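You operate a simulated robot arm through the tools that you are given. There is no shell and no other tool. Be economical: measure what you need, move in short steps, check, and stop when the job is done.

You run a simulated robot arm. Do the job below in one go: nothing can be reset, and whatever is moved stays where it is left.

TASK
Move the head to the blue work card's HEAD figure and clamp it.
Fine: switch to MANUAL and dial the figure first; free the column lever, press MOVE once, then tighten the lever. Where these are worked on the way, their far stop is far enough and under half their travel is too little: column lever.

Only the result counts: the job must be done as asked and must still hold three seconds after the hand-in. Knocking over, shifting, dropping, spilling or breaking anything else fails it.

THE ROBOT
A 6-joint arm with a two-finger gripper on a trunk, on a base that drives. Base frame: it is fixed to the floor where the robot stands at the start and does not move with it; the origin is under the middle of the robot, x ahead of it, y to its left, z up. Units: mm, degrees, N and s.
Its first joint turns from -166.0 to 166.0 degrees. Places, roughly: column lever [300, -600, 1200]; fork knob [700, -300, 1600]; head jog key [700, 0, 1200]; head knob [600, -100, 1300]; head mode switch [600, -100, 1400]; head move key [600, -100, 1200]; head panel [700, 0, 1300]; head reset key [700, 0, 1200]; head run key [700, 100, 1200]; head stop button [300, -700, 1300]; head stop key [700, 0, 1200]; head teach key [600, -100, 1200]; length knob [700, 100, 1300]; lower clamp lever [500, -500, 1300]; lower roller knob [500, -500, 1200]; mark fork [700, -300, 1600]. Payload 3.43 kg.
The tool frame sits at the grasp point between the pads (the TCP): z along the fingers, y along the line on which they close. The tips reach 20 mm beyond it. The gripper opens to 190 mm. The gripper's body begins 248 mm behind the TCP.
Orientation is told as [roll, pitch, yaw] about the base's x, y, z axes, in that order, counted from this pose: with the fingers straight down and closing along the base's y, the tool's x points along the base's -x, its y along +y and its z along -z.

THE INTERFACE
- The arm moves only by the tool move_arm. Its argument "targets" is a list of rows, each a list of 7 numbers: the turn, a rotation vector about the tool's x, y, z in units of 4 degrees (1.0 is 4 degrees), then the shift along the tool's x, y, z in units of 40 mm (1.0 is 40 mm), then the closure, from 0 (fully open) to 1 (shut). In form: [[ax, ay, az, tx, ty, tz, claw], ...]. A call has 1 to 20 rows; each row shifts and turns the commanded pose from where the row before left it, along the tool's axes as they then stand. A call with a number of a shift or a turn outside -1 to 1 is refused whole. Rows are played at 5 a second. More than 50 mm and 8.6 degrees between two rows, or a gripper value outside its range, and nothing of the call is played. Where a pose cannot be reached the arm comes as near as it can. A force on the tool above 90 N (or 10 N above the force at the start of the call, whichever is more), or a blocked arm, ends the call early, and 0.2 s more pass. The fingers move at their own pace (about 153 mm/s each) and stop on an object; they squeeze with about 30 N. The grip force told is the motor's: it shows also when the fingers shut on nothing. Time passes only in rows, and 0.2 s behind the last, so rows that do not move let the fingers close. It gives the time, the measured TCP pose, the force on the tool (base axes), the opening and the grip force at its end, in the units of the frame above (readings bear some noise), with the torque about the TCP (base axes, N m) and any sound that the robot's microphone picked up.
- Cameras (640 x 400 px; columns grow to the right, rows downward): "scene" is now at [26.7, 219.5, 1673.6]; the picture's right is [0.60, -0.80, -0.00], its down [-0.73, -0.55, -0.40] and it looks along [0.32, 0.24, -0.92] (base axes); focal length 214 px, centre (320, 200). "wrist" rides on the gripper at [70, -8, -288] in the tool frame; the picture's right is [0.12, 0.99, 0.00], its down [-0.96, 0.12, -0.25] and it looks along [-0.25, 0.03, 0.97] (tool axes); focal length 261 px, centre (320, 200). There is no depth. A picture from a camera that has moved, and an enlarged one, comes with that camera's place and axes in the base frame and with its lens.
- camera(camera): a new picture of that camera. No time passes.
- raise_lower(by): slides the trunk up (or, below 0, down) by that many mm; the arm and the scene camera ride with it, the base frame stays. It gives what a move gives, with no picture.
- drive_base(legs): drives the robot by 1 to 6 legs, each [ahead, turn to the left] in mm and degrees, along the robot's own axes; the way and the turn of a leg run together, so that a leg with both is an arc; at most 1500 mm and 180 degrees a leg. The arm and the cameras ride along, it lands a little off, and it stops where it bumps. It gives what a move gives.
- pan_tilt(pan, tilt): turns the head with the scene camera to pan (to the left, within 120 degrees either way) and tilt (down, from -29 to 69), counted from straight ahead of the robot. It gives what a move gives.
- enlarge(camera, box): a new picture of the part [left, top, right, bottom] of that camera's present view, enlarged. No time passes.
- job_done(): hands the job in; it is judged then, once.

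Go step by step. Nothing tells you exact positions but the pictures and the camera data: compare them with the known pose of the tool, close in by small moves and look again before you grip or let go. The budget is 120 turns and 78 pictures, counting those below and the enlarged ones. Unless the task says otherwise, let go and move clear before handing in, and close with one line.

The tools are called after ">>>" as name(argument=value, ...) on one line, values as JSON. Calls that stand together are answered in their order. move_arm: Moves the arm, as the interface text tells. Its arguments: {"type":"object","properties":{"targets":{"type":"array","items":{"type":"array","items":{"type":"number"}}}},"required":["targets"]} The other tools are called the same way: raise_lower (by) slides the trunk up or down; drive_base (legs) drives the base; pan_tilt (pan, tilt) turns the head that bears the scene camera; camera (camera) takes a picture; enlarge (camera, box) takes an enlarged picture of a part of a camera's view; job_done () hands the job in.

At the start:

```text
time: 0.0
tool_pos: [617.7, -94.5, 1550.1]
tcp_rot: [-0.1, 0.1, 0.0]
ft_force: [-0.5, -0.3, -0.2]
ft_torque: [0.0, -0.02, -0.01]
opening: 189.8
grasp_force: 0.0
trunk travel left (down, up): [-275.0, 165.0]
robot x, y, heading: [-0.5, -24.0, -0.0]
head pan, tilt: [36.8, 66.6]
```

scene: 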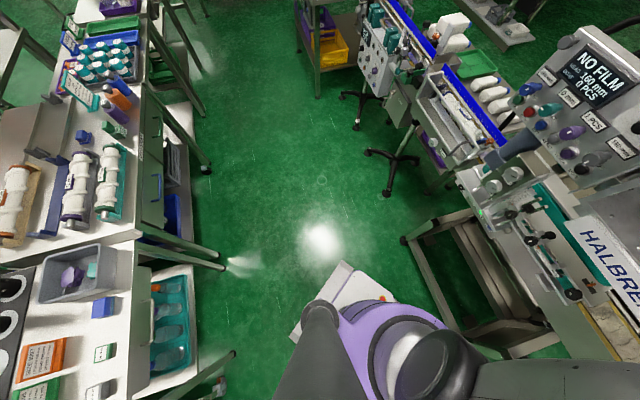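
wrist: 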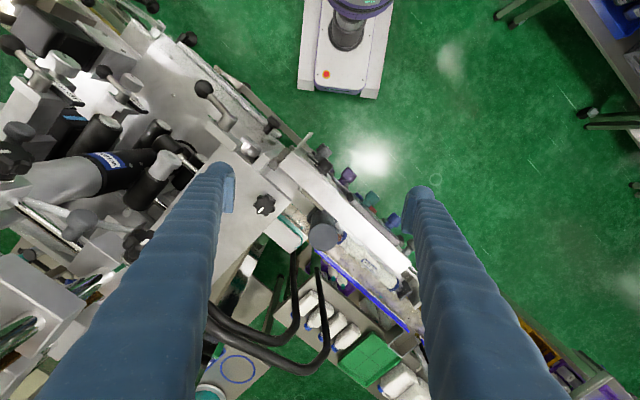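

The scene view shows a machine with a panel on the robot's right front. I turn the head to look at the panel and the column.

>>> pan_tilt(pan=-10, tilt=35)

>>> camera(camera="scene")

```text
time: 1.1
tool_pos: [619.6, -93.0, 1550.0]
tcp_rot: [0.1, -0.1, 0.1]
ft_force: [0.1, 1.0, 0.2]
ft_torque: [-0.09, -0.01, -0.02]
opening: 190.0
grasp_force: 0.0
trunk travel left (down, up): [-275.0, 165.0]
robot x, y, heading: [-0.9, -25.8, 0.0]
head pan, tilt: [-10.0, 35.0]
```

```text
75 pictures are left
camera scene: at [66.5, 169.9, 1715.0], right [-0.17, -0.98, 0.0], down [-0.57, 0.1, -0.82], along [0.81, -0.14, -0.57], focal length 214 px, centre (320, 200)
```

scene: 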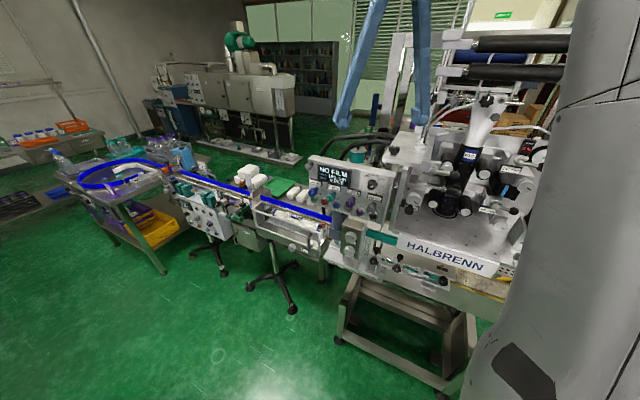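

The panel is in view around pixel (345,185). I enlarge it, and the machine to its right.

>>> enlarge(camera="scene", box=[290, 140, 420, 221])

>>> enlarge(camera="scene", box=[320, 190, 560, 340])

>>> enlarge(camera="scene", box=[390, 80, 560, 186])

```text
4.92 times, centred on (355, 180) of scene
camera zoom: at [66.5, 169.9, 1715.0], right [-0.17, -0.98, 0.0], down [-0.57, 0.1, -0.82], along [0.81, -0.14, -0.57], focal length 1056 px, centre (148, 296)
```

zoom: 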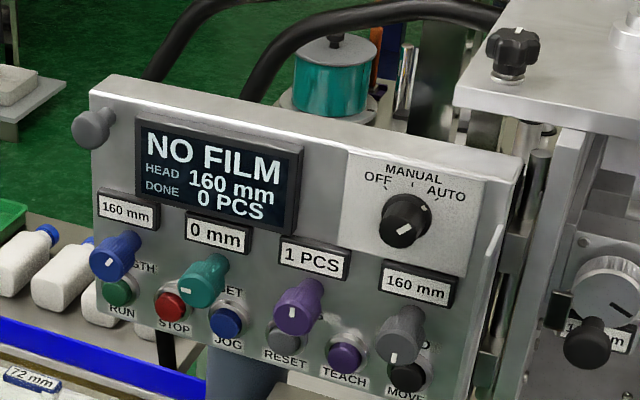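

```text
2.67 times, centred on (440, 265) of scene
camera zoom: at [66.5, 169.9, 1715.0], right [-0.17, -0.98, 0.0], down [-0.57, 0.1, -0.82], along [0.81, -0.14, -0.57], focal length 572 px, centre (0, 27)
```

zoom: 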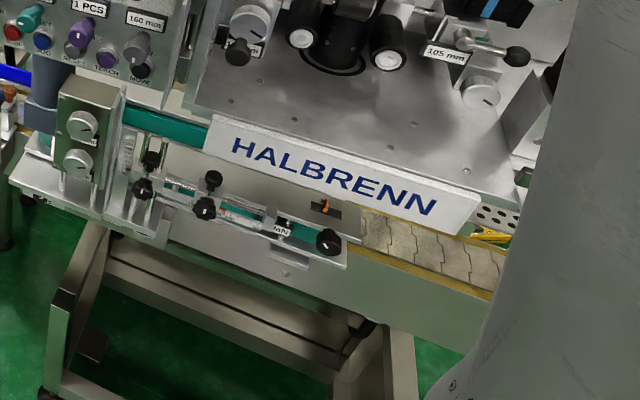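

```text
3.76 times, centred on (475, 133) of scene
camera zoom: at [66.5, 169.9, 1715.0], right [-0.17, -0.98, 0.0], down [-0.57, 0.1, -0.82], along [0.81, -0.14, -0.57], focal length 807 px, centre (-264, 452)
```

zoom: 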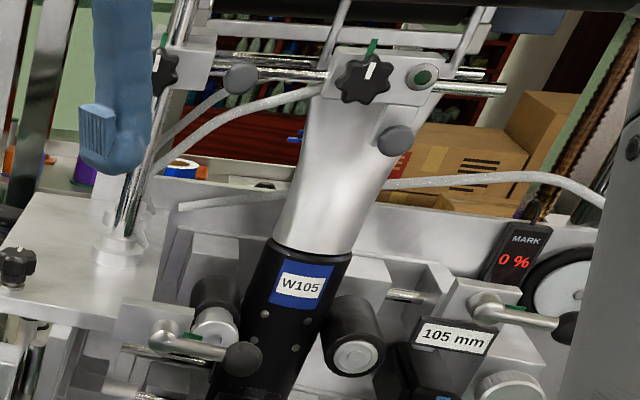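

The mode switch points at AUTO and the grey HEAD knob reads 160 mm. Next I look for the blue work card on the left and the column lever on the right.

>>> pan_tilt(pan=80, tilt=45)

>>> camera(camera="scene")

>>> pan_tilt(pan=-75, tilt=35)

>>> camera(camera="scene")

```text
time: 2.8
tool_pos: [619.4, -94.7, 1550.1]
tcp_rot: [0.0, 0.0, 0.0]
ft_force: [0.1, -0.3, 0.5]
ft_torque: [-0.01, 0.02, 0.03]
opening: 190.0
grasp_force: 0.1
trunk travel left (down, up): [-275.0, 165.0]
robot x, y, heading: [0.0, -24.4, -0.0]
head pan, tilt: [80.0, 45.0]
```

```text
71 pictures are left
camera scene: at [-6.1, 264.4, 1700.3], right [0.98, -0.17, 0.0], down [-0.12, -0.7, -0.71], along [0.12, 0.7, -0.71], focal length 214 px, centre (320, 200)
```

scene: 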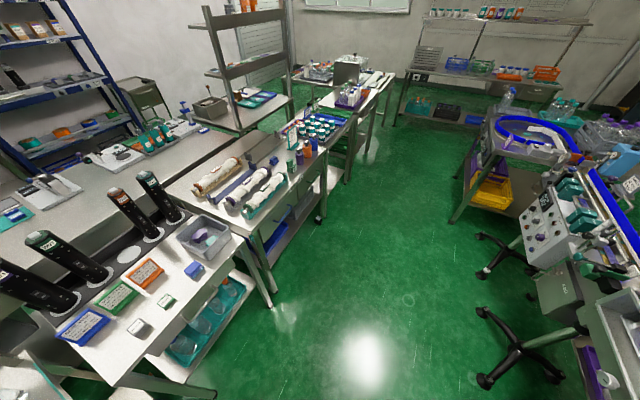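

```text
time: 5.2
tool_pos: [619.9, -93.5, 1550.4]
tcp_rot: [0.0, 0.0, 0.0]
ft_force: [0.0, 0.5, 0.1]
ft_torque: [-0.04, 0.0, -0.01]
opening: 190.0
grasp_force: 0.0
trunk travel left (down, up): [-275.0, 165.0]
robot x, y, heading: [-0.6, -25.9, 0.2]
head pan, tilt: [-75.0, 35.0]
```

```text
70 pictures are left
camera scene: at [2.6, 99.3, 1715.1], right [-0.97, -0.26, 0.0], down [-0.15, 0.55, -0.82], along [0.21, -0.79, -0.57], focal length 214 px, centre (320, 200)
```

scene: 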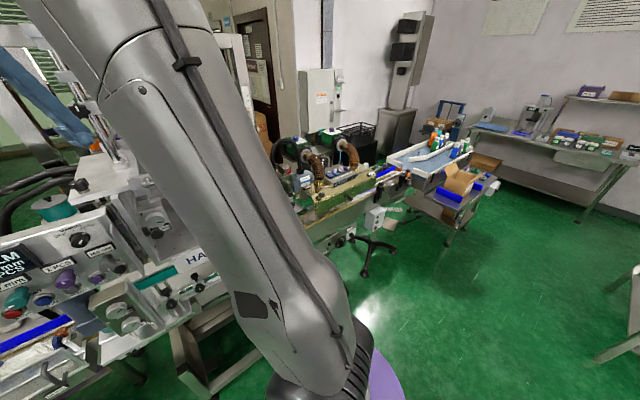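

The blue card lies on the left bench. I turn to it and enlarge.

>>> pan_tilt(pan=115, tilt=55)

>>> camera(camera="scene")

```text
time: 8.0
tool_pos: [619.2, -93.6, 1550.9]
tcp_rot: [0.0, 0.1, -0.1]
ft_force: [0.5, -0.5, 1.2]
ft_torque: [-0.01, -0.01, 0.01]
opening: 190.2
grasp_force: 0.1
trunk travel left (down, up): [-275.0, 165.0]
robot x, y, heading: [0.1, -24.0, -0.1]
head pan, tilt: [115.0, 55.0]
```

```text
69 pictures are left
camera scene: at [-50.7, 249.7, 1686.9], right [0.91, 0.42, 0.0], down [0.35, -0.74, -0.57], along [-0.24, 0.52, -0.82], focal length 214 px, centre (320, 200)
```

scene: 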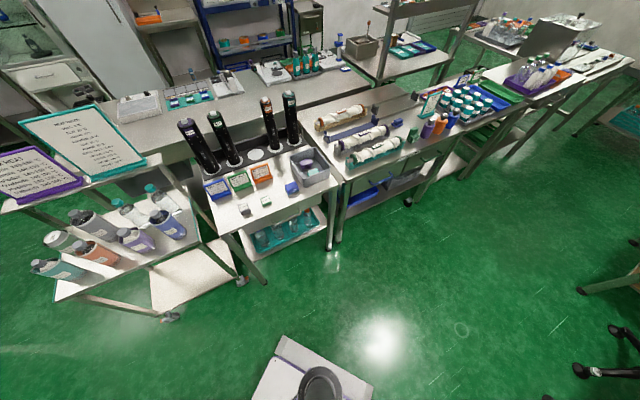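

>>> enlarge(camera="scene", box=[196, 165, 276, 215])

>>> enlarge(camera="scene", box=[0, 90, 150, 215])

```text
8.00 times, centred on (236, 190) of scene
camera zoom: at [-50.7, 249.7, 1686.9], right [0.91, 0.42, 0.0], down [0.35, -0.74, -0.57], along [-0.24, 0.52, -0.82], focal length 1716 px, centre (992, 280)
```

zoom: 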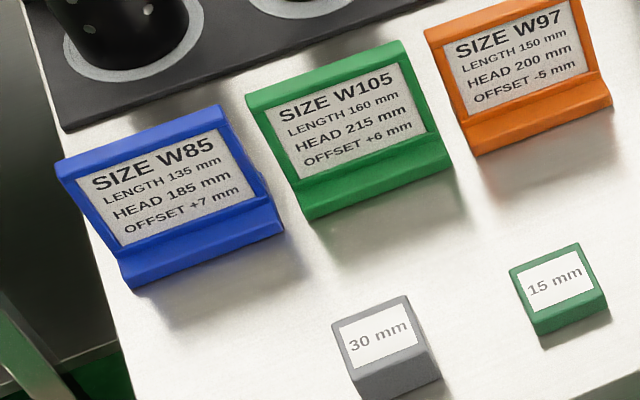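

```text
3.20 times, centred on (75, 152) of scene
camera zoom: at [-50.7, 249.7, 1686.9], right [0.91, 0.42, 0.0], down [0.35, -0.74, -0.57], along [-0.24, 0.52, -0.82], focal length 686 px, centre (1104, 352)
```

zoom: 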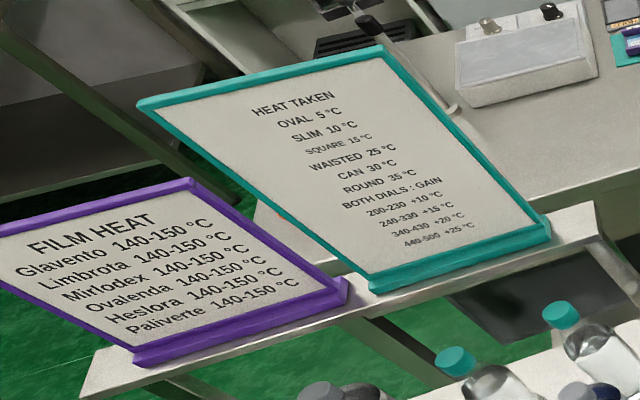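

Blue card: HEAD 185 mm, so the grey knob must go from 160 to 185. I swing the arm back and left and begin tilting the tool towards the panel so the wrist camera can look at it.

>>> move_arm(targets=[[0, 0, 0, 0.7, 0.8, -0.3, 0], [0, 0, 0, 0.7, 0.8, -0.3, 0], [0, 0, 0, 0.7, 0.8, -0.3, 0], [0, 0, 0, 0.7, 0.8, 0, 0], [0, 0, 0, 0.7, 0.8, 0, 0], [0, 0, 0, 0.7, 0.8, 0, 0]])

>>> move_arm(targets=[[0.65, -0.76, 0, 0, 0, 0, 0], [0.65, -0.76, 0, 0, 0, 0, 0], [0.65, -0.76, 0, 0, 0, 0, 0], [0.65, -0.76, 0, 0, 0, 0, 0], [0.65, -0.76, 0, 0, 0, 0, 0], [0.65, -0.76, 0, 0, 0, 0, 0], [0.65, -0.76, 0, 0, 0, 0, 0], [0.65, -0.76, 0, 0, 0, 0, 0], [0.65, -0.76, 0, 0, 0, 0, 0], [0.65, -0.76, 0, 0, 0, 0, 0], [0.65, -0.76, 0, 0, 0, 0, 0], [0.65, -0.76, 0, 0, 0, 0, 0]])

>>> pan_tilt(pan=-15, tilt=35)

>>> camera(camera="wrist")

>>> camera(camera="scene")

```text
time: 9.4
tool_pos: [450.6, 98.4, 1587.5]
tcp_rot: [0.0, -0.1, -0.2]
ft_force: [0.1, 0.4, 0.0]
ft_torque: [0.01, -0.09, -0.03]
opening: 189.7
grasp_force: 0.1
trunk travel left (down, up): [-275.0, 165.0]
robot x, y, heading: [2.7, -27.1, 0.1]
head pan, tilt: [115.0, 55.0]
```

```text
time: 12.0
tool_pos: [450.2, 99.4, 1586.8]
tcp_rot: [-35.9, -34.4, 11.4]
ft_force: [0.7, 0.2, 0.0]
ft_torque: [-0.01, -0.01, -0.02]
opening: 189.7
grasp_force: 0.1
trunk travel left (down, up): [-275.0, 165.0]
robot x, y, heading: [-3.7, -28.2, -0.2]
head pan, tilt: [115.0, 55.0]
```

```text
time: 14.1
tool_pos: [450.3, 98.2, 1587.4]
tcp_rot: [-35.6, -34.5, 11.3]
ft_force: [-0.7, 0.0, 0.9]
ft_torque: [0.0, -0.02, 0.01]
opening: 190.1
grasp_force: 0.1
trunk travel left (down, up): [-275.0, 165.0]
robot x, y, heading: [-4.4, -25.5, -0.2]
head pan, tilt: [-15.0, 35.0]
```

```text
66 pictures are left
camera wrist: at [231.9, 218.7, 1743.8], right [0.07, 0.84, -0.54], down [0.66, 0.37, 0.66], along [0.75, -0.4, -0.52], focal length 261 px, centre (320, 200)
```

wrist: 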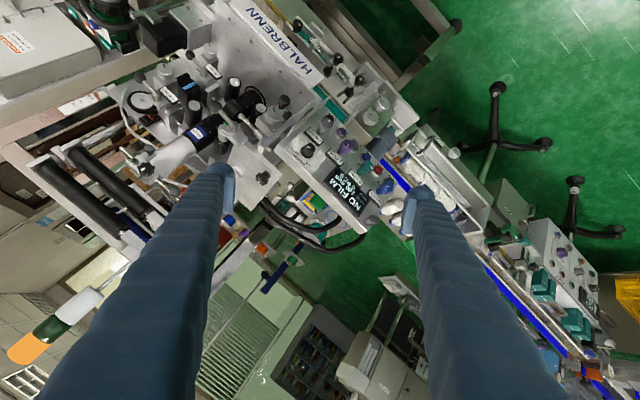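

```text
65 pictures are left
camera scene: at [8.9, 257.9, 1697.1], right [0.93, -0.38, 0.0], down [-0.28, -0.68, -0.68], along [0.26, 0.63, -0.73], focal length 214 px, centre (320, 200)
```

scene: 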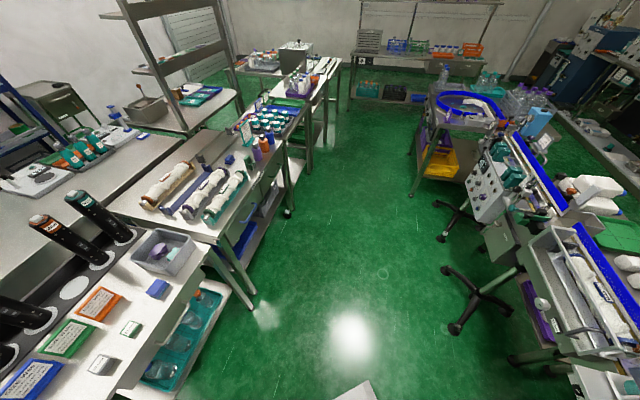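

The tool is turning towards the panel. I retake the scene view now that the head has settled.

>>> enlarge(camera="scene", box=[240, 100, 480, 250])

>>> enlarge(camera="wrist", box=[230, 80, 430, 205])

```text
2.67 times, centred on (360, 175) of scene
camera zoom: at [8.9, 257.9, 1697.1], right [0.93, -0.38, 0.0], down [-0.28, -0.68, -0.68], along [0.26, 0.63, -0.73], focal length 572 px, centre (213, 267)
```

zoom: 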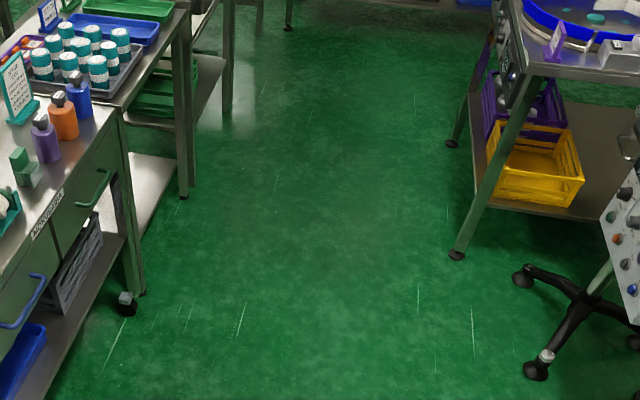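

```text
3.20 times, centred on (330, 142) of wrist
camera zoom: at [231.9, 218.7, 1743.8], right [0.07, 0.84, -0.54], down [0.66, 0.37, 0.66], along [0.75, -0.4, -0.52], focal length 834 px, centre (288, 384)
```

zoom: 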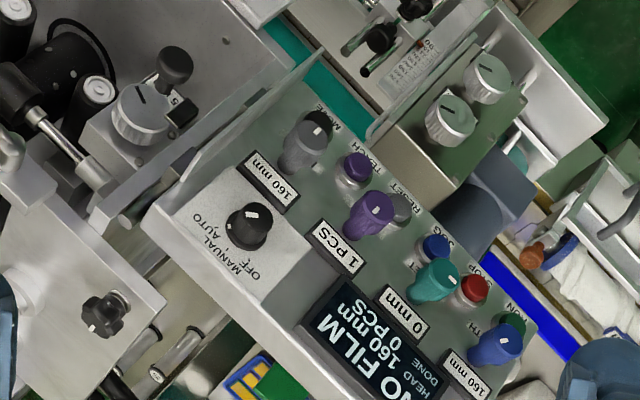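

Triangulated: HEAD knob front ≈ (562,-76,1297), mode switch ≈ (590,-78,1380), panel normal ≈ (-0.73,0.64,0.25). I finish tilting and roll so the fingers close horizontally along the panel.

>>> move_arm(targets=[[0.65, -0.76, 0, 0, 0, 0, 0], [0.65, -0.76, 0, 0, 0, 0, 0], [0.65, -0.76, 0, 0, 0, 0, 0], [0.65, -0.76, 0, 0, 0, 0, 0], [0.65, -0.76, 0, 0, 0, 0, 0], [0.65, -0.76, 0, 0, 0, 0, 0], [0.65, -0.76, 0, 0, 0, 0, 0], [0, 0, 1, 0, 0, 0, 0.3], [0, 0, 1, 0, 0, 0, 0.3], [0, 0, 1, 0, 0, 0, 0.5], [0, 0, 1, 0, 0, 0, 0.5], [0, 0, 1, 0, 0, 0, 0.6], [0, 0, 1, 0, 0, 0, 0.6], [0, 0, 1, 0, 0, 0, 0.6], [0, 0, 1, 0, 0, 0, 0.6], [0, 0, 1, 0, 0, 0, 0.6], [0, 0, 1, 0, 0, 0, 0.6]])

```text
time: 14.9
tool_pos: [475.2, 126.5, 1647.6]
tcp_rot: [-35.4, -46.5, 8.6]
ft_force: [1.0, 0.4, 0.3]
ft_torque: [0.04, 0.04, 0.07]
opening: 189.7
grasp_force: 0.0
trunk travel left (down, up): [-275.0, 165.0]
robot x, y, heading: [0.5, -21.4, 0.1]
head pan, tilt: [-15.0, 35.0]
stopped in row 3: the arm was blocked; the commanded pose is now the measured one
```

The arm was blocked, probably by its own fold limit. I check the scene view.

>>> camera(camera="scene")

```text
62 pictures are left
camera scene: at [-11.0, 268.0, 1707.6], right [0.99, -0.11, 0.0], down [-0.07, -0.64, -0.77], along [0.08, 0.76, -0.64], focal length 214 px, centre (320, 200)
```

scene: 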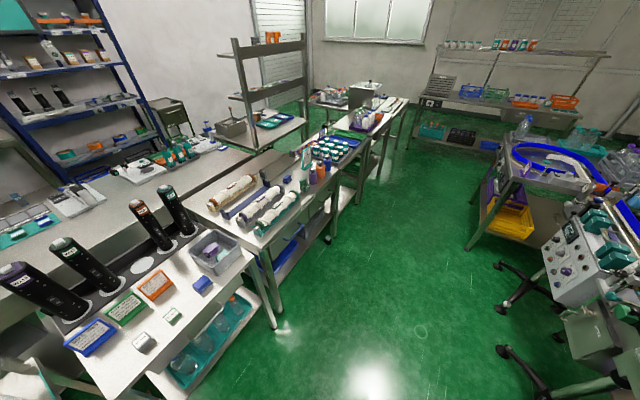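

The forearm seems to be pushing the head, so the robot is too close and badly angled. I ease the arm forward, then reposition the base to face the panel squarely.

>>> move_arm(targets=[[0, 0, 0, 0, 0, 0.8, 0], [0, 0, 0, 0, 0, 0.8, 0], [0, 0, 0, 0, 0, 0.8, 0.3], [0, 0, 0, 0, 0, 0.8, 0.5]])

>>> drive_base(legs=[[0, 90], [430, 0], [0, -131]])

>>> pan_tilt(pan=10, tilt=30)

```text
time: 15.9
tool_pos: [561.4, 67.5, 1571.9]
tcp_rot: [-35.9, -46.4, 9.2]
ft_force: [-0.3, -0.4, -0.6]
ft_torque: [0.01, 0.01, 0.01]
opening: 95.2
grasp_force: 0.1
trunk travel left (down, up): [-275.0, 165.0]
robot x, y, heading: [-2.8, -26.0, 0.1]
head pan, tilt: [-15.0, 35.0]
```

```text
time: 33.5
tool_pos: [480.3, 93.2, 1572.3]
tcp_rot: [-35.9, -46.3, -33.2]
ft_force: [0.3, -0.2, -0.6]
ft_torque: [0.02, 0.0, 0.04]
opening: 94.8
grasp_force: 0.0
trunk travel left (down, up): [-275.0, 165.0]
robot x, y, heading: [29.7, 432.2, -42.1]
head pan, tilt: [-15.0, 35.0]
```

```text
time: 34.4
tool_pos: [480.2, 90.9, 1574.3]
tcp_rot: [-35.7, -46.3, -33.3]
ft_force: [-0.6, -0.4, -0.3]
ft_torque: [0.16, -0.1, 0.15]
opening: 94.9
grasp_force: 0.1
trunk travel left (down, up): [-275.0, 165.0]
robot x, y, heading: [27.0, 433.6, -42.5]
head pan, tilt: [10.0, 30.0]
```

Robot now faces the panel. I back off a bit to give the wrist room and check the view.

>>> drive_base(legs=[[-110, 0]])

>>> camera(camera="scene")

```text
time: 35.8
tool_pos: [398.2, 170.3, 1574.7]
tcp_rot: [-36.0, -46.4, -33.1]
ft_force: [-1.0, -0.2, 0.6]
ft_torque: [-0.02, -0.04, 0.04]
opening: 95.1
grasp_force: 0.2
trunk travel left (down, up): [-275.0, 165.0]
robot x, y, heading: [-51.1, 504.1, -42.1]
head pan, tilt: [10.0, 30.0]
```

```text
61 pictures are left
camera scene: at [149.5, 629.4, 1723.0], right [-0.53, -0.85, 0.0], down [-0.42, 0.27, -0.87], along [0.73, -0.46, -0.5], focal length 214 px, centre (320, 200)
```

scene: 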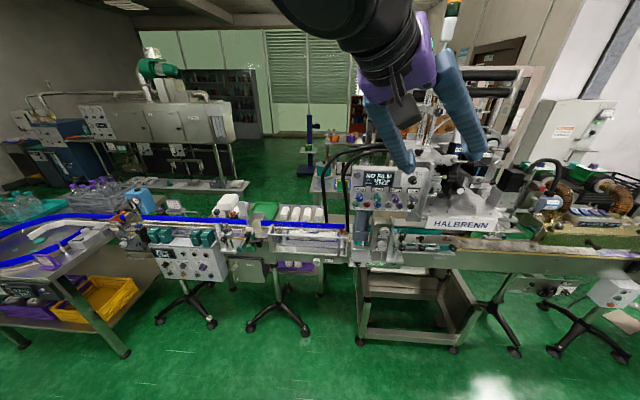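

The panel and arm are clearly visible. I move the TCP to ~130 mm in front of the mode switch and then turn the tool square to the panel.

>>> move_arm(targets=[[0, 0, 0, 0, 0.25, 0.75, 0.5], [0, 0, 0, 0, 0.25, 0.75, 0.5], [0, 0, 0, 0, 0.25, 0.75, 0.5], [0, 0, 0, 0, 0.25, 0.75, 0.5], [0, 0, 0, 0, 0.25, 0.75, 0.5], [0, 0, 0, 0, 0.25, 0.75, 0.5], [-0.7, -0.672, 0.319, 0, 0, 0, 0.5], [-0.7, -0.672, 0.319, 0, 0, 0, 0.5], [-0.7, -0.672, 0.319, 0, 0, 0, 0.5], [-0.7, -0.672, 0.319, 0, 0, 0, 0.5], [-0.7, -0.672, 0.319, 0, 0, 0, 0.5], [-0.7, -0.672, 0.319, 0, 0, 0, 0.5], [-0.7, -0.672, 0.319, 0, 0, 0, 0.5], [-0.7, -0.672, 0.319, 0, 0, 0, 0.5], [-0.7, -0.672, 0.319, 0, 0, 0, 0.5], [-0.7, -0.672, 0.319, 0, 0, 0, 0.5]])

```text
time: 39.2
tool_pos: [481.0, 47.6, 1453.6]
tcp_rot: [-7.2, -72.6, -36.9]
ft_force: [0.4, 0.0, 0.1]
ft_torque: [0.04, -0.02, 0.01]
opening: 95.0
grasp_force: 0.1
out of reach, approached as far as the arm can: row 15, 16
trunk travel left (down, up): [-275.0, 165.0]
robot x, y, heading: [-50.5, 506.0, -42.2]
head pan, tilt: [10.0, 30.0]
```

Almost square to the panel. I look through both cameras.

>>> camera(camera="wrist")

>>> enlarge(camera="scene", box=[320, 140, 448, 220])

```text
60 pictures are left
camera wrist: at [263.7, 246.9, 1471.7], right [0.66, 0.74, -0.15], down [0.14, 0.08, 0.99], along [0.74, -0.67, -0.05], focal length 261 px, centre (320, 200)
```

wrist: 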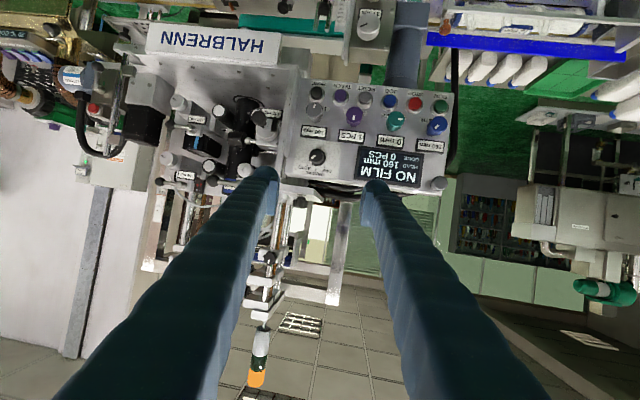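

```text
5.00 times, centred on (384, 180) of scene
camera zoom: at [150.4, 628.5, 1723.0], right [-0.53, -0.85, 0.0], down [-0.42, 0.27, -0.87], along [0.73, -0.46, -0.5], focal length 1072 px, centre (0, 300)
```

zoom: 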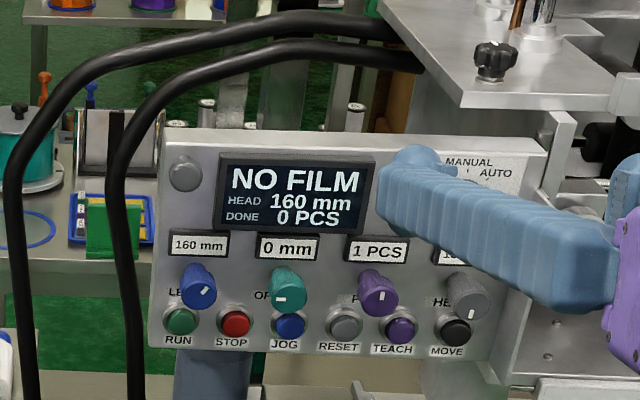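

>>> enlarge(camera="wrist", box=[280, 75, 376, 195])

```text
3.33 times, centred on (328, 135) of wrist
camera zoom: at [263.7, 246.9, 1471.7], right [0.66, 0.74, -0.15], down [0.14, 0.08, 0.99], along [0.74, -0.67, -0.05], focal length 869 px, centre (293, 417)
```

zoom: 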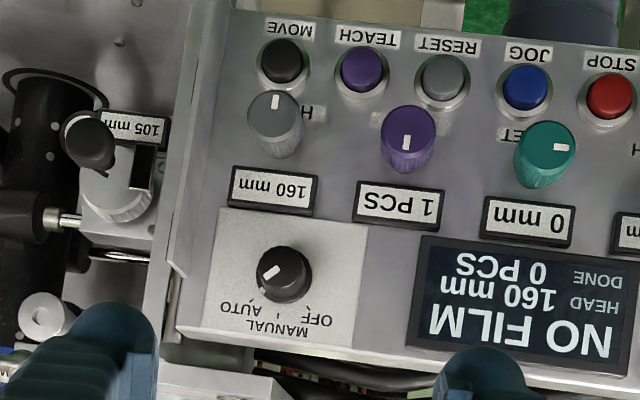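

The panel is essentially vertical with normal (-0.754,0.657,0); mode switch front ≈ (594,-75,1369), HEAD knob front ≈ (576,-82,1290). I move to a 60 mm standoff from the mode switch and level the tool.

>>> move_arm(targets=[[0, 0, 0, 0.307, -0.062, 0.794, 0.6], [0, 0, 0, 0.307, -0.062, 0.794, 0.65], [0, 0, 0, 0.307, -0.062, 0.794, 0.65], [0, 0, 0, 0.307, -0.062, 0.794, 0.65], [-0.154, -0.88, 0.094, 0, 0, 0, 0.65], [-0.154, -0.88, 0.094, 0, 0, 0, 0.65], [-0.154, -0.88, 0.094, 0, 0, 0, 0.65], [-0.154, -0.88, 0.094, 0, 0, 0, 0.65], [-0.154, -0.88, 0.094, 0, 0, 0, 0.65]])

>>> camera(camera="wrist")

```text
time: 41.2
tool_pos: [603.9, 28.9, 1397.8]
tcp_rot: [-35.8, -84.8, -7.2]
ft_force: [0.1, 0.0, 0.1]
ft_torque: [-0.04, -0.04, 0.05]
opening: 66.6
grasp_force: 0.2
out of reach, approached as far as the arm can: row 1, 2, 3, 4, 5, 6, 7, 8, 9
trunk travel left (down, up): [-275.0, 165.0]
robot x, y, heading: [-49.8, 510.2, -42.3]
head pan, tilt: [10.0, 30.0]
```

```text
57 pictures are left
camera wrist: at [383.6, 220.2, 1349.3], right [0.66, 0.73, -0.17], down [-0.02, 0.24, 0.97], along [0.75, -0.64, 0.17], focal length 261 px, centre (320, 200)
```

wrist: 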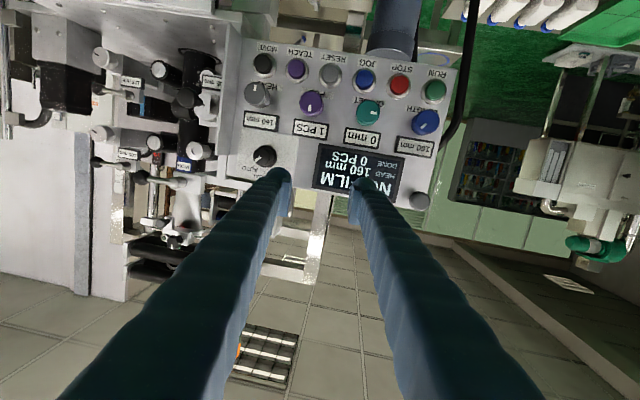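

The wrist is too close to the shoulder at this height, so the pose wasn't reached. I lower the trunk to gain room and re-check.

>>> raise_lower(by=-170)

>>> move_arm(targets=[[0, 0, 0, -0.5, 0, 0, 0.65], [0, 0, 0, -0.5, 0, 0, 0.65], [0, 0, 0, -0.5, 0, 0, 0.65], [0, 0, 0, -0.5, 0, 0, 0.65]])

```text
time: 43.1
tool_pos: [602.6, 29.8, 1229.7]
tcp_rot: [-36.2, -84.9, -6.9]
ft_force: [0.5, -0.4, 0.7]
ft_torque: [0.03, 0.02, -0.02]
opening: 66.7
grasp_force: 0.0
trunk travel left (down, up): [-105.0, 335.0]
robot x, y, heading: [-56.4, 508.5, -42.1]
head pan, tilt: [10.0, 30.0]
```

```text
time: 44.1
tool_pos: [609.7, 30.8, 1310.5]
tcp_rot: [-36.2, -84.9, -6.9]
ft_force: [-0.2, -0.1, 0.5]
ft_torque: [0.02, 0.04, -0.01]
opening: 66.4
grasp_force: 0.1
trunk travel left (down, up): [-105.0, 335.0]
robot x, y, heading: [-50.5, 505.7, -42.2]
head pan, tilt: [10.0, 30.0]
```

Now reachable. I square the tool fully and move sideways to the standoff in front of the mode switch.

>>> move_arm(targets=[[-0.25, -0.52, 0.37, 0, 0, 0, 0.65], [-0.25, -0.52, 0.37, 0, 0, 0, 0.65], [0, 0, 0, -0.366, -0.563, -0.02, 0.65], [0, 0, 0, -0.366, -0.563, -0.02, 0.65], [0, 0, 0, -0.366, -0.563, -0.02, 0.65], [0, 0, 0, -0.366, -0.563, -0.02, 0.65]])

>>> camera(camera="wrist")

>>> camera(camera="scene")

```text
time: 45.5
tool_pos: [587.3, 36.3, 1364.3]
tcp_rot: [97.4, -88.6, -139.9]
ft_force: [-0.2, 0.1, 0.2]
ft_torque: [0.0, -0.03, 0.05]
opening: 66.6
grasp_force: 0.0
out of reach, approached as far as the arm can: row 2, 3, 4, 5, 6
trunk travel left (down, up): [-105.0, 335.0]
robot x, y, heading: [-48.7, 509.2, -42.0]
head pan, tilt: [10.0, 30.0]
```

```text
56 pictures are left
camera wrist: at [373.2, 225.3, 1291.4], right [0.67, 0.73, -0.09], down [-0.12, 0.24, 0.96], along [0.73, -0.64, 0.25], focal length 261 px, centre (320, 200)
```

wrist: 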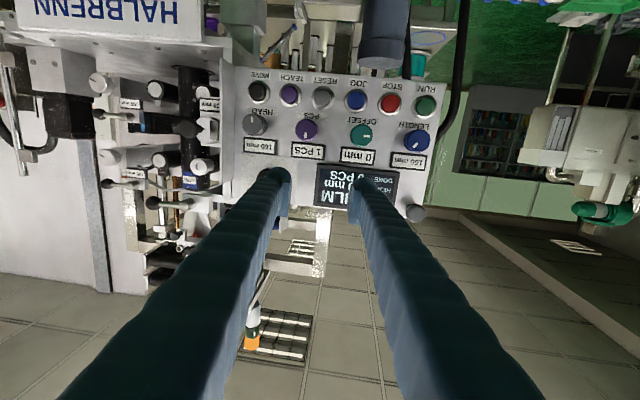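

```text
55 pictures are left
camera scene: at [150.3, 628.6, 1553.0], right [-0.53, -0.85, 0.0], down [-0.42, 0.27, -0.87], along [0.73, -0.46, -0.5], focal length 214 px, centre (320, 200)
```

scene: 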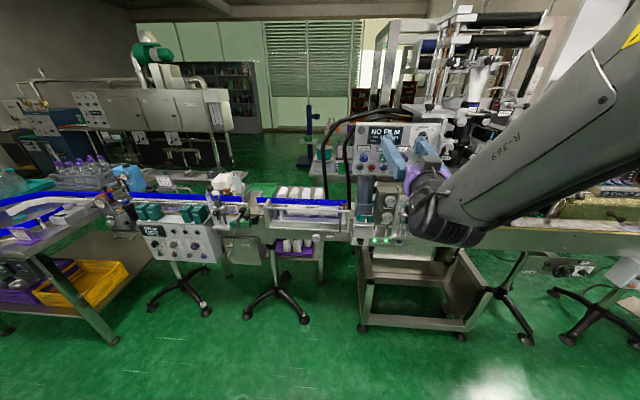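

The elbow is folded too far here. I shift the base about 250 mm to the machine's right (turning left first so the arm sweeps away from the panel), then face the panel from a slight angle.

>>> drive_base(legs=[[0, 90], [-250, 0], [0, -72]])

>>> camera(camera="scene")

```text
time: 49.8
tool_pos: [675.3, 835.8, 1364.9]
tcp_rot: [99.8, -88.4, -81.2]
ft_force: [1.0, -0.8, 0.7]
ft_torque: [-0.01, 0.07, 0.26]
opening: 66.5
grasp_force: 0.0
trunk travel left (down, up): [-105.0, 335.0]
robot x, y, heading: [-38.8, 462.4, 20.7]
head pan, tilt: [10.0, 30.0]
stopped in leg 1: the robot was blocked; the commanded pose is now the measured one
```

```text
54 pictures are left
camera scene: at [-50.1, 696.3, 1553.2], right [0.51, -0.86, 0.0], down [-0.43, -0.25, -0.87], along [0.74, 0.44, -0.5], focal length 214 px, centre (320, 200)
```

scene: 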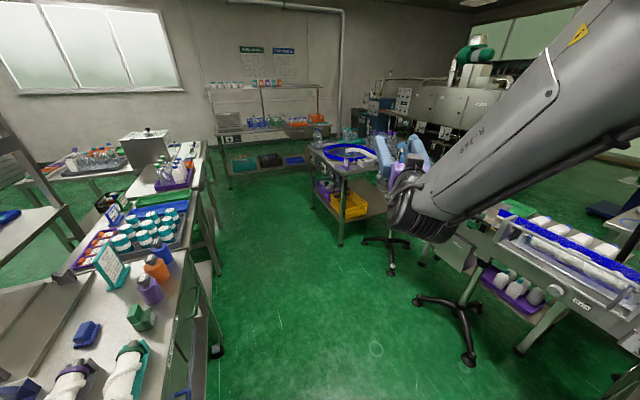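

Blocked mid-turn — likely a base corner against the bench behind. I look down at the base.

>>> pan_tilt(pan=110, tilt=60)

>>> camera(camera="scene")

```text
time: 51.5
tool_pos: [674.3, 839.0, 1364.7]
tcp_rot: [99.3, -88.5, -80.9]
ft_force: [-0.6, 0.1, -0.4]
ft_torque: [0.0, 0.0, -0.02]
opening: 66.6
grasp_force: 0.0
trunk travel left (down, up): [-105.0, 335.0]
robot x, y, heading: [-35.8, 460.5, 20.7]
head pan, tilt: [110.0, 60.0]
```

```text
53 pictures are left
camera scene: at [-172.4, 702.8, 1510.9], right [0.76, 0.65, 0.0], down [0.56, -0.66, -0.5], along [-0.33, 0.38, -0.87], focal length 214 px, centre (320, 200)
```

scene: 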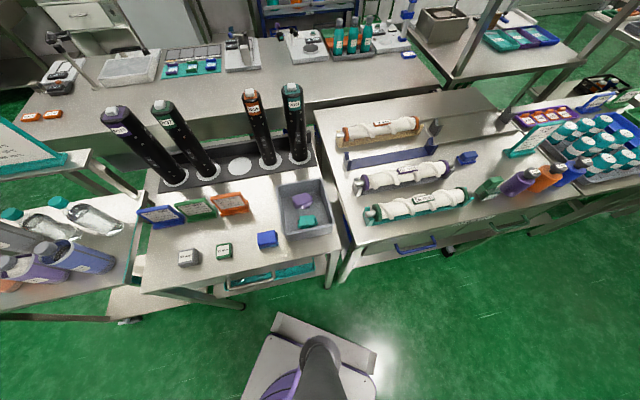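

>>> camera(camera="wrist")

>>> pan_tilt(pan=-35, tilt=25)

>>> camera(camera="scene")

```text
52 pictures are left
camera wrist: at [405.6, 741.9, 1292.5], right [-0.32, 0.94, -0.09], down [-0.27, 0.01, 0.96], along [0.91, 0.33, 0.25], focal length 261 px, centre (320, 200)
```

wrist: 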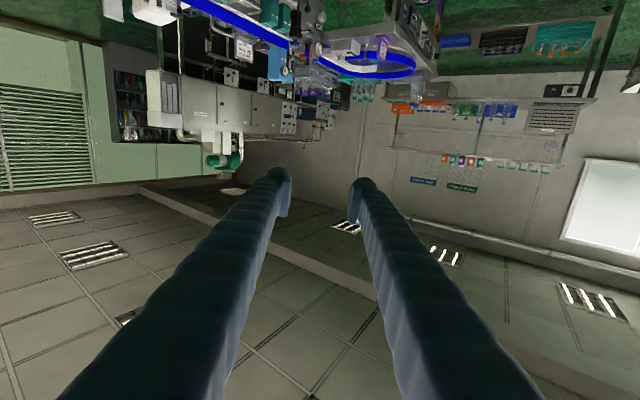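

```text
time: 53.8
tool_pos: [673.0, 839.4, 1367.3]
tcp_rot: [101.6, -88.5, -83.0]
ft_force: [0.3, 0.6, 0.4]
ft_torque: [-0.01, -0.01, -0.01]
opening: 66.6
grasp_force: 0.0
trunk travel left (down, up): [-105.0, 335.0]
robot x, y, heading: [-35.3, 460.3, 20.6]
head pan, tilt: [-35.0, 25.0]
```

```text
51 pictures are left
camera scene: at [-42.0, 677.7, 1553.1], right [0.28, -0.96, 0.0], down [-0.48, -0.14, -0.87], along [0.83, 0.24, -0.5], focal length 214 px, centre (320, 200)
```

scene: 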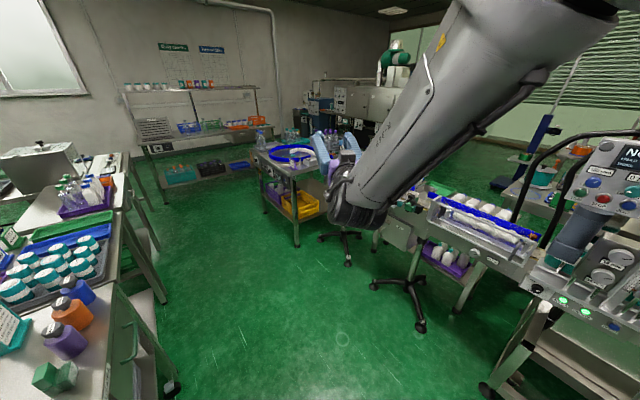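

The base corner evidently reached the bench (bench line ≈ n 670). I drive forward away from it, then reverse parallel to the machine to a spot farther right, giving the arm lateral room for both the panel and the lever.

>>> drive_base(legs=[[200, 0], [0, 27], [-620, 0], [0, -48]])

```text
time: 65.2
tool_pos: [527.7, 169.5, 1364.5]
tcp_rot: [98.8, -88.5, -101.3]
ft_force: [0.5, -0.4, -0.2]
ft_torque: [0.0, 0.02, 0.01]
opening: 66.4
grasp_force: 0.1
trunk travel left (down, up): [-105.0, 335.0]
robot x, y, heading: [-269.6, 112.4, -0.2]
head pan, tilt: [-35.0, 25.0]
```

The drive worked. I point the head and look.

>>> pan_tilt(pan=-5, tilt=25)

>>> camera(camera="scene")

```text
time: 66.2
tool_pos: [529.3, 169.8, 1362.7]
tcp_rot: [92.6, -88.6, -95.2]
ft_force: [0.2, -0.2, 0.6]
ft_torque: [-0.01, -0.03, 0.02]
opening: 66.5
grasp_force: 0.0
trunk travel left (down, up): [-105.0, 335.0]
robot x, y, heading: [-270.9, 111.5, -0.5]
head pan, tilt: [-5.0, 25.0]
```

```text
50 pictures are left
camera scene: at [-198.4, 301.1, 1559.0], right [-0.21, -0.98, 0.0], down [-0.43, 0.09, -0.9], along [0.88, -0.19, -0.44], focal length 214 px, centre (320, 200)
```

scene: 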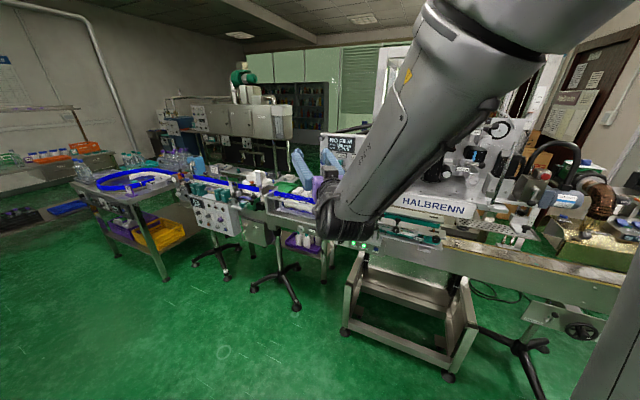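

Good placement. I yaw the tool 40° to be square with the panel and move toward the mode switch standoff.

>>> move_arm(targets=[[1, 0, -0.05, 0, 0, 0, 0.65], [1, 0, -0.05, 0, 0, 0, 0.65], [1, 0, -0.05, 0, 0, 0, 0.65], [1, 0, -0.05, 0, 0, 0, 0.65], [1, 0, -0.05, 0, 0, 0, 0.65], [1, 0, -0.05, 0, 0, 0, 0.65], [1, 0, -0.05, 0, 0, 0, 0.65], [1, 0, -0.05, 0, 0, 0, 0.65], [1, 0, -0.05, 0, 0, 0, 0.65], [1, 0, -0.05, 0, 0, 0, 0.65], [0, 0, 0, 0, -0.7, 0.5, 0.65], [0, 0, 0, 0, -0.7, 0.5, 0.65], [0, 0, 0, 0, -0.7, 0.5, 0.65], [0, 0, 0, 0, -0.7, 0.5, 0.65], [0, 0, 0, 0, -0.7, 0.5, 0.65]])

>>> camera(camera="wrist")

```text
time: 69.4
tool_pos: [505.6, -2.5, 1365.1]
tcp_rot: [-78.5, -89.4, 35.9]
ft_force: [0.8, -0.1, 0.1]
ft_torque: [-0.01, -0.01, -0.07]
opening: 66.4
grasp_force: 0.0
trunk travel left (down, up): [-105.0, 335.0]
robot x, y, heading: [-271.2, 109.9, -0.2]
head pan, tilt: [-5.0, 25.0]
```

```text
49 pictures are left
camera wrist: at [289.6, 185.7, 1294.4], right [0.67, 0.73, -0.13], down [-0.1, 0.26, 0.96], along [0.74, -0.63, 0.24], focal length 261 px, centre (320, 200)
```

wrist: 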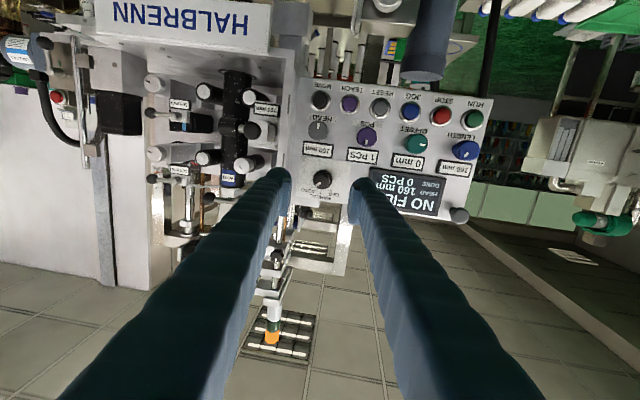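

>>> enlarge(camera="wrist", box=[285, 75, 509, 215])

```text
2.86 times, centred on (397, 145) of wrist
camera zoom: at [289.6, 185.7, 1294.4], right [0.67, 0.73, -0.13], down [-0.1, 0.26, 0.96], along [0.74, -0.63, 0.24], focal length 745 px, centre (100, 357)
```

zoom: 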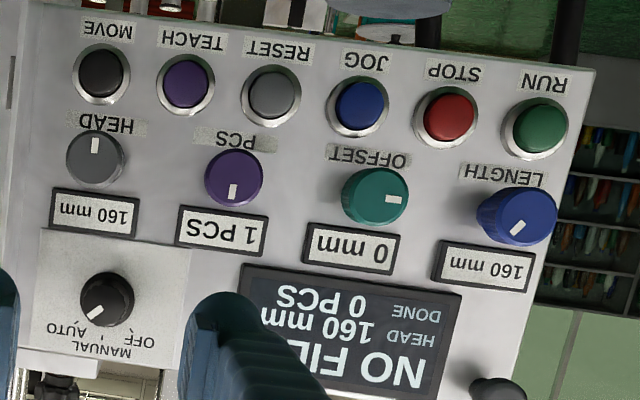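

Mode switch centre is ~5 mm to the tool's +y. I correct and advance 90 mm, then look.

>>> move_arm(targets=[[0, 0, 0, 0, 0.125, 0.6, 0.65], [0, 0, 0, 0, 0, 0.6, 0.65], [0, 0, 0, 0, 0, 0.6, 0.65], [0, 0, 0, 0, 0, 0.45, 0.65]])

>>> enlarge(camera="wrist", box=[260, 130, 388, 210])

>>> enlarge(camera="scene", box=[300, 110, 400, 210])

```text
time: 70.4
tool_pos: [575.3, -59.2, 1367.1]
tcp_rot: [-77.1, -89.4, 34.5]
ft_force: [-0.1, -0.2, -0.2]
ft_torque: [0.01, -0.01, 0.04]
opening: 66.5
grasp_force: 0.1
trunk travel left (down, up): [-105.0, 335.0]
robot x, y, heading: [-271.1, 112.0, -0.2]
head pan, tilt: [-5.0, 25.0]
```

```text
5.00 times, centred on (324, 170) of wrist
camera zoom: at [360.6, 128.8, 1295.7], right [0.67, 0.73, -0.13], down [-0.1, 0.26, 0.96], along [0.74, -0.63, 0.24], focal length 1303 px, centre (300, 350)
```

zoom: 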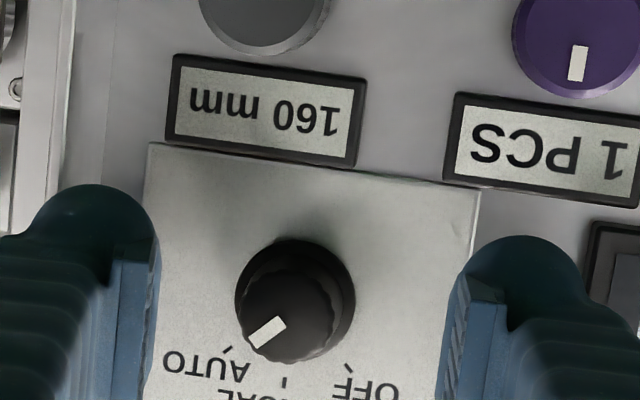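

```text
4.00 times, centred on (350, 160) of scene
camera zoom: at [-195.9, 312.2, 1560.8], right [-0.09, -1.0, 0.0], down [-0.42, 0.04, -0.91], along [0.9, -0.08, -0.42], focal length 858 px, centre (200, 360)
```

zoom: 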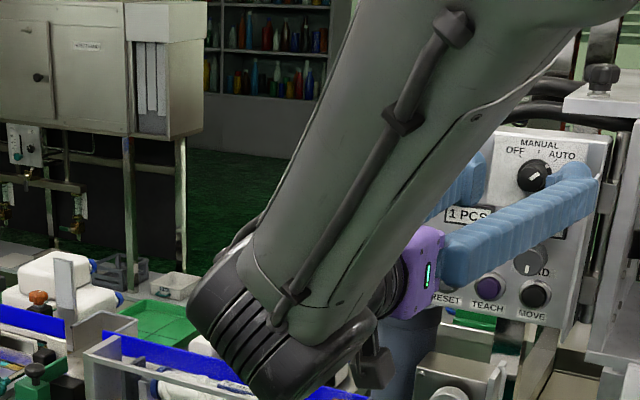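

The fingers straddle the switch well. I advance 18 mm and close.

>>> move_arm(targets=[[0, 0, 0, 0, 0, 0.25, 0.65], [0, 0, 0, 0, 0, 0.2, 0.65], [0, 0, 0, 0, 0, 0, 0.9], [0, 0, 0, 0, 0, 0, 1], [0, 0, 0, 0, 0, 0, 1]])

```text
time: 71.6
tool_pos: [579.5, -68.9, 1371.5]
tcp_rot: [-98.0, -89.5, 55.2]
ft_force: [-61.6, 30.4, 3.8]
ft_torque: [0.04, 0.15, 0.47]
opening: 0.0
grasp_force: 34.1
trunk travel left (down, up): [-105.0, 335.0]
robot x, y, heading: [-267.6, 110.6, -0.3]
head pan, tilt: [-5.0, 25.0]
stopped in row 5: the force on the tool passed its limit at 93 N (the readings are from after the stop); the commanded pose is now the measured one
```

The fingers slipped off the front of the knob — it sits deeper than thought. I back off, open and re-check.

>>> move_arm(targets=[[0, 0, 0, 0, 0, -0.5, 1], [0, 0, 0, 0, 0, -0.25, 0.7], [0, 0, 0, 0, 0, 0, 0.7], [0, 0, 0, 0, 0, 0, 0.7]])

>>> enlarge(camera="wrist", box=[260, 130, 388, 210])

```text
time: 72.6
tool_pos: [566.3, -51.2, 1366.5]
tcp_rot: [-65.8, -89.2, 23.2]
ft_force: [0.4, -0.5, 0.4]
ft_torque: [0.0, -0.01, 0.04]
opening: 56.9
grasp_force: 0.1
trunk travel left (down, up): [-105.0, 335.0]
robot x, y, heading: [-275.6, 111.5, -0.6]
head pan, tilt: [-5.0, 25.0]
```

```text
5.00 times, centred on (324, 170) of wrist
camera zoom: at [350.4, 137.5, 1296.3], right [0.67, 0.73, -0.13], down [-0.09, 0.26, 0.96], along [0.74, -0.63, 0.24], focal length 1303 px, centre (300, 350)
```

zoom: 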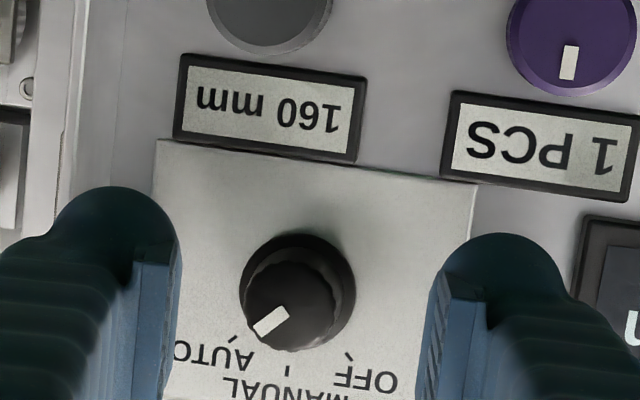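

The knob front is at n ≈ -503, so I go ~20 mm deeper before closing, checking the force on the way.

>>> move_arm(targets=[[0, 0, 0, 0, 0, 0.5, 0.7], [0, 0, 0, 0, 0, 0.3, 0.7], [0, 0, 0, 0, 0, 0.15, 0.7], [0, 0, 0, 0, 0, 0, 0.7]])

```text
time: 73.6
tool_pos: [595.6, -76.6, 1364.0]
tcp_rot: [-65.8, -89.4, 23.1]
ft_force: [0.8, 3.3, -1.9]
ft_torque: [0.1, -0.05, -0.1]
opening: 55.4
grasp_force: 0.0
trunk travel left (down, up): [-105.0, 335.0]
robot x, y, heading: [-272.0, 116.4, -0.1]
head pan, tilt: [-5.0, 25.0]
```

>>> move_arm(targets=[[0, 0, 0, 0, 0, 0, 0.8], [0, 0, 0, 0, 0, 0, 0.9], [0, 0, 0, 0, 0, 0, 1]])

```text
time: 74.4
tool_pos: [592.6, -78.1, 1365.5]
tcp_rot: [-62.7, -89.4, 20.0]
ft_force: [-10.1, -10.5, -2.6]
ft_torque: [-0.04, -0.13, 0.06]
opening: 24.8
grasp_force: 45.2
trunk travel left (down, up): [-105.0, 335.0]
robot x, y, heading: [-270.1, 111.7, -0.5]
head pan, tilt: [-5.0, 25.0]
```

Gripped (25 mm). Now I turn counter-clockwise by 45°.

>>> move_arm(targets=[[0, 0, -0.9, 0, 0, 0, 1], [0, 0, -0.9, 0, 0, 0, 1], [0, 0, -0.9, 0, 0, 0, 1], [0, 0, -0.9, 0, 0, 0, 1], [0, 0, -0.9, 0, 0, 0, 1], [0, 0, -0.9, 0, 0, 0, 1], [0, 0, -0.9, 0, 0, 0, 1], [0, 0, -0.9, 0, 0, 0, 1], [0, 0, -0.9, 0, 0, 0, 1], [0, 0, -0.9, 0, 0, 0, 1], [0, 0, -0.9, 0, 0, 0, 1], [0, 0, -0.9, 0, 0, 0, 1], [0, 0, -0.7, 0, 0, 0, 1]])

>>> enlarge(camera="scene", box=[380, 120, 460, 200])

```text
time: 77.2
tool_pos: [592.0, -79.8, 1367.0]
tcp_rot: [-89.6, -43.5, 47.2]
ft_force: [-10.1, -26.4, 8.4]
ft_torque: [-0.11, -0.19, 0.12]
opening: 24.5
grasp_force: 45.2
trunk travel left (down, up): [-105.0, 335.0]
robot x, y, heading: [-271.5, 113.5, -0.2]
head pan, tilt: [-5.0, 25.0]
```

```text
5.00 times, centred on (420, 160) of scene
camera zoom: at [-198.3, 309.8, 1561.4], right [-0.09, -1.0, 0.0], down [-0.42, 0.04, -0.91], along [0.9, -0.08, -0.42], focal length 1072 px, centre (-180, 400)
```

zoom: 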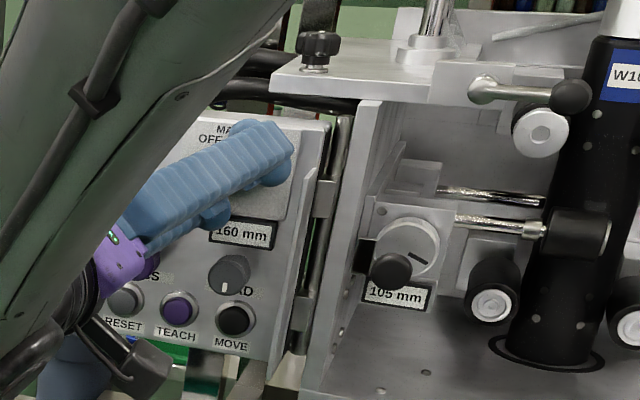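

Turned. I release, back off 50 mm, roll back and check the switch.

>>> move_arm(targets=[[0, 0, 0, 0, 0, 0, 0.75], [0, 0, 0, 0, 0, 0, 0.7], [0, 0, 0, 0, 0, -0.6, 0.7], [0, 0, 0, 0, 0, -0.8, 0.7], [0, 0, 0.95, 0, 0, 0, 0.7], [0, 0, 0.95, 0, 0, 0, 0.7], [0, 0, 0.95, 0, 0, 0, 0.7], [0, 0, 0.95, 0, 0, 0, 0.7], [0, 0, 0.95, 0, 0, 0, 0.7], [0, 0, 0.95, 0, 0, 0, 0.7], [0, 0, 0.95, 0, 0, 0, 0.7], [0, 0, 0.95, 0, 0, 0, 0.7], [0, 0, 0.95, 0, 0, 0, 0.7], [0, 0, 0.95, 0, 0, 0, 0.7], [0, 0, 0.95, 0, 0, 0, 0.7], [0, 0, 0.95, 0, 0, 0, 0.7]])

>>> enlarge(camera="wrist", box=[240, 90, 432, 210])

```text
time: 80.6
tool_pos: [553.6, -37.9, 1365.8]
tcp_rot: [-74.6, -89.0, 32.0]
ft_force: [-0.4, 1.1, -0.6]
ft_torque: [0.01, -0.01, 0.02]
opening: 57.1
grasp_force: 0.0
trunk travel left (down, up): [-105.0, 335.0]
robot x, y, heading: [-268.9, 113.1, -0.3]
head pan, tilt: [-5.0, 25.0]
```

```text
3.33 times, centred on (336, 150) of wrist
camera zoom: at [336.5, 150.7, 1296.1], right [0.67, 0.73, -0.14], down [-0.09, 0.26, 0.96], along [0.74, -0.63, 0.24], focal length 869 px, centre (267, 367)
```

zoom: 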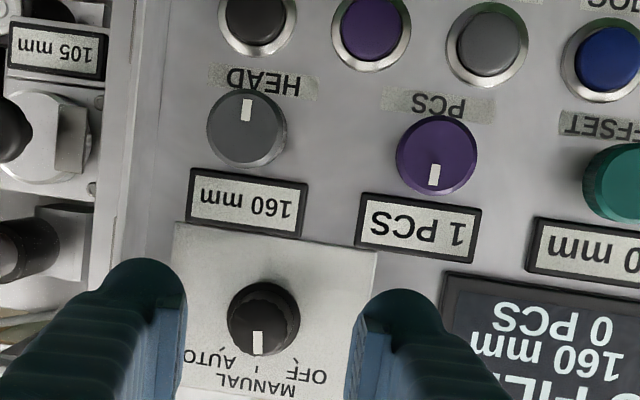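

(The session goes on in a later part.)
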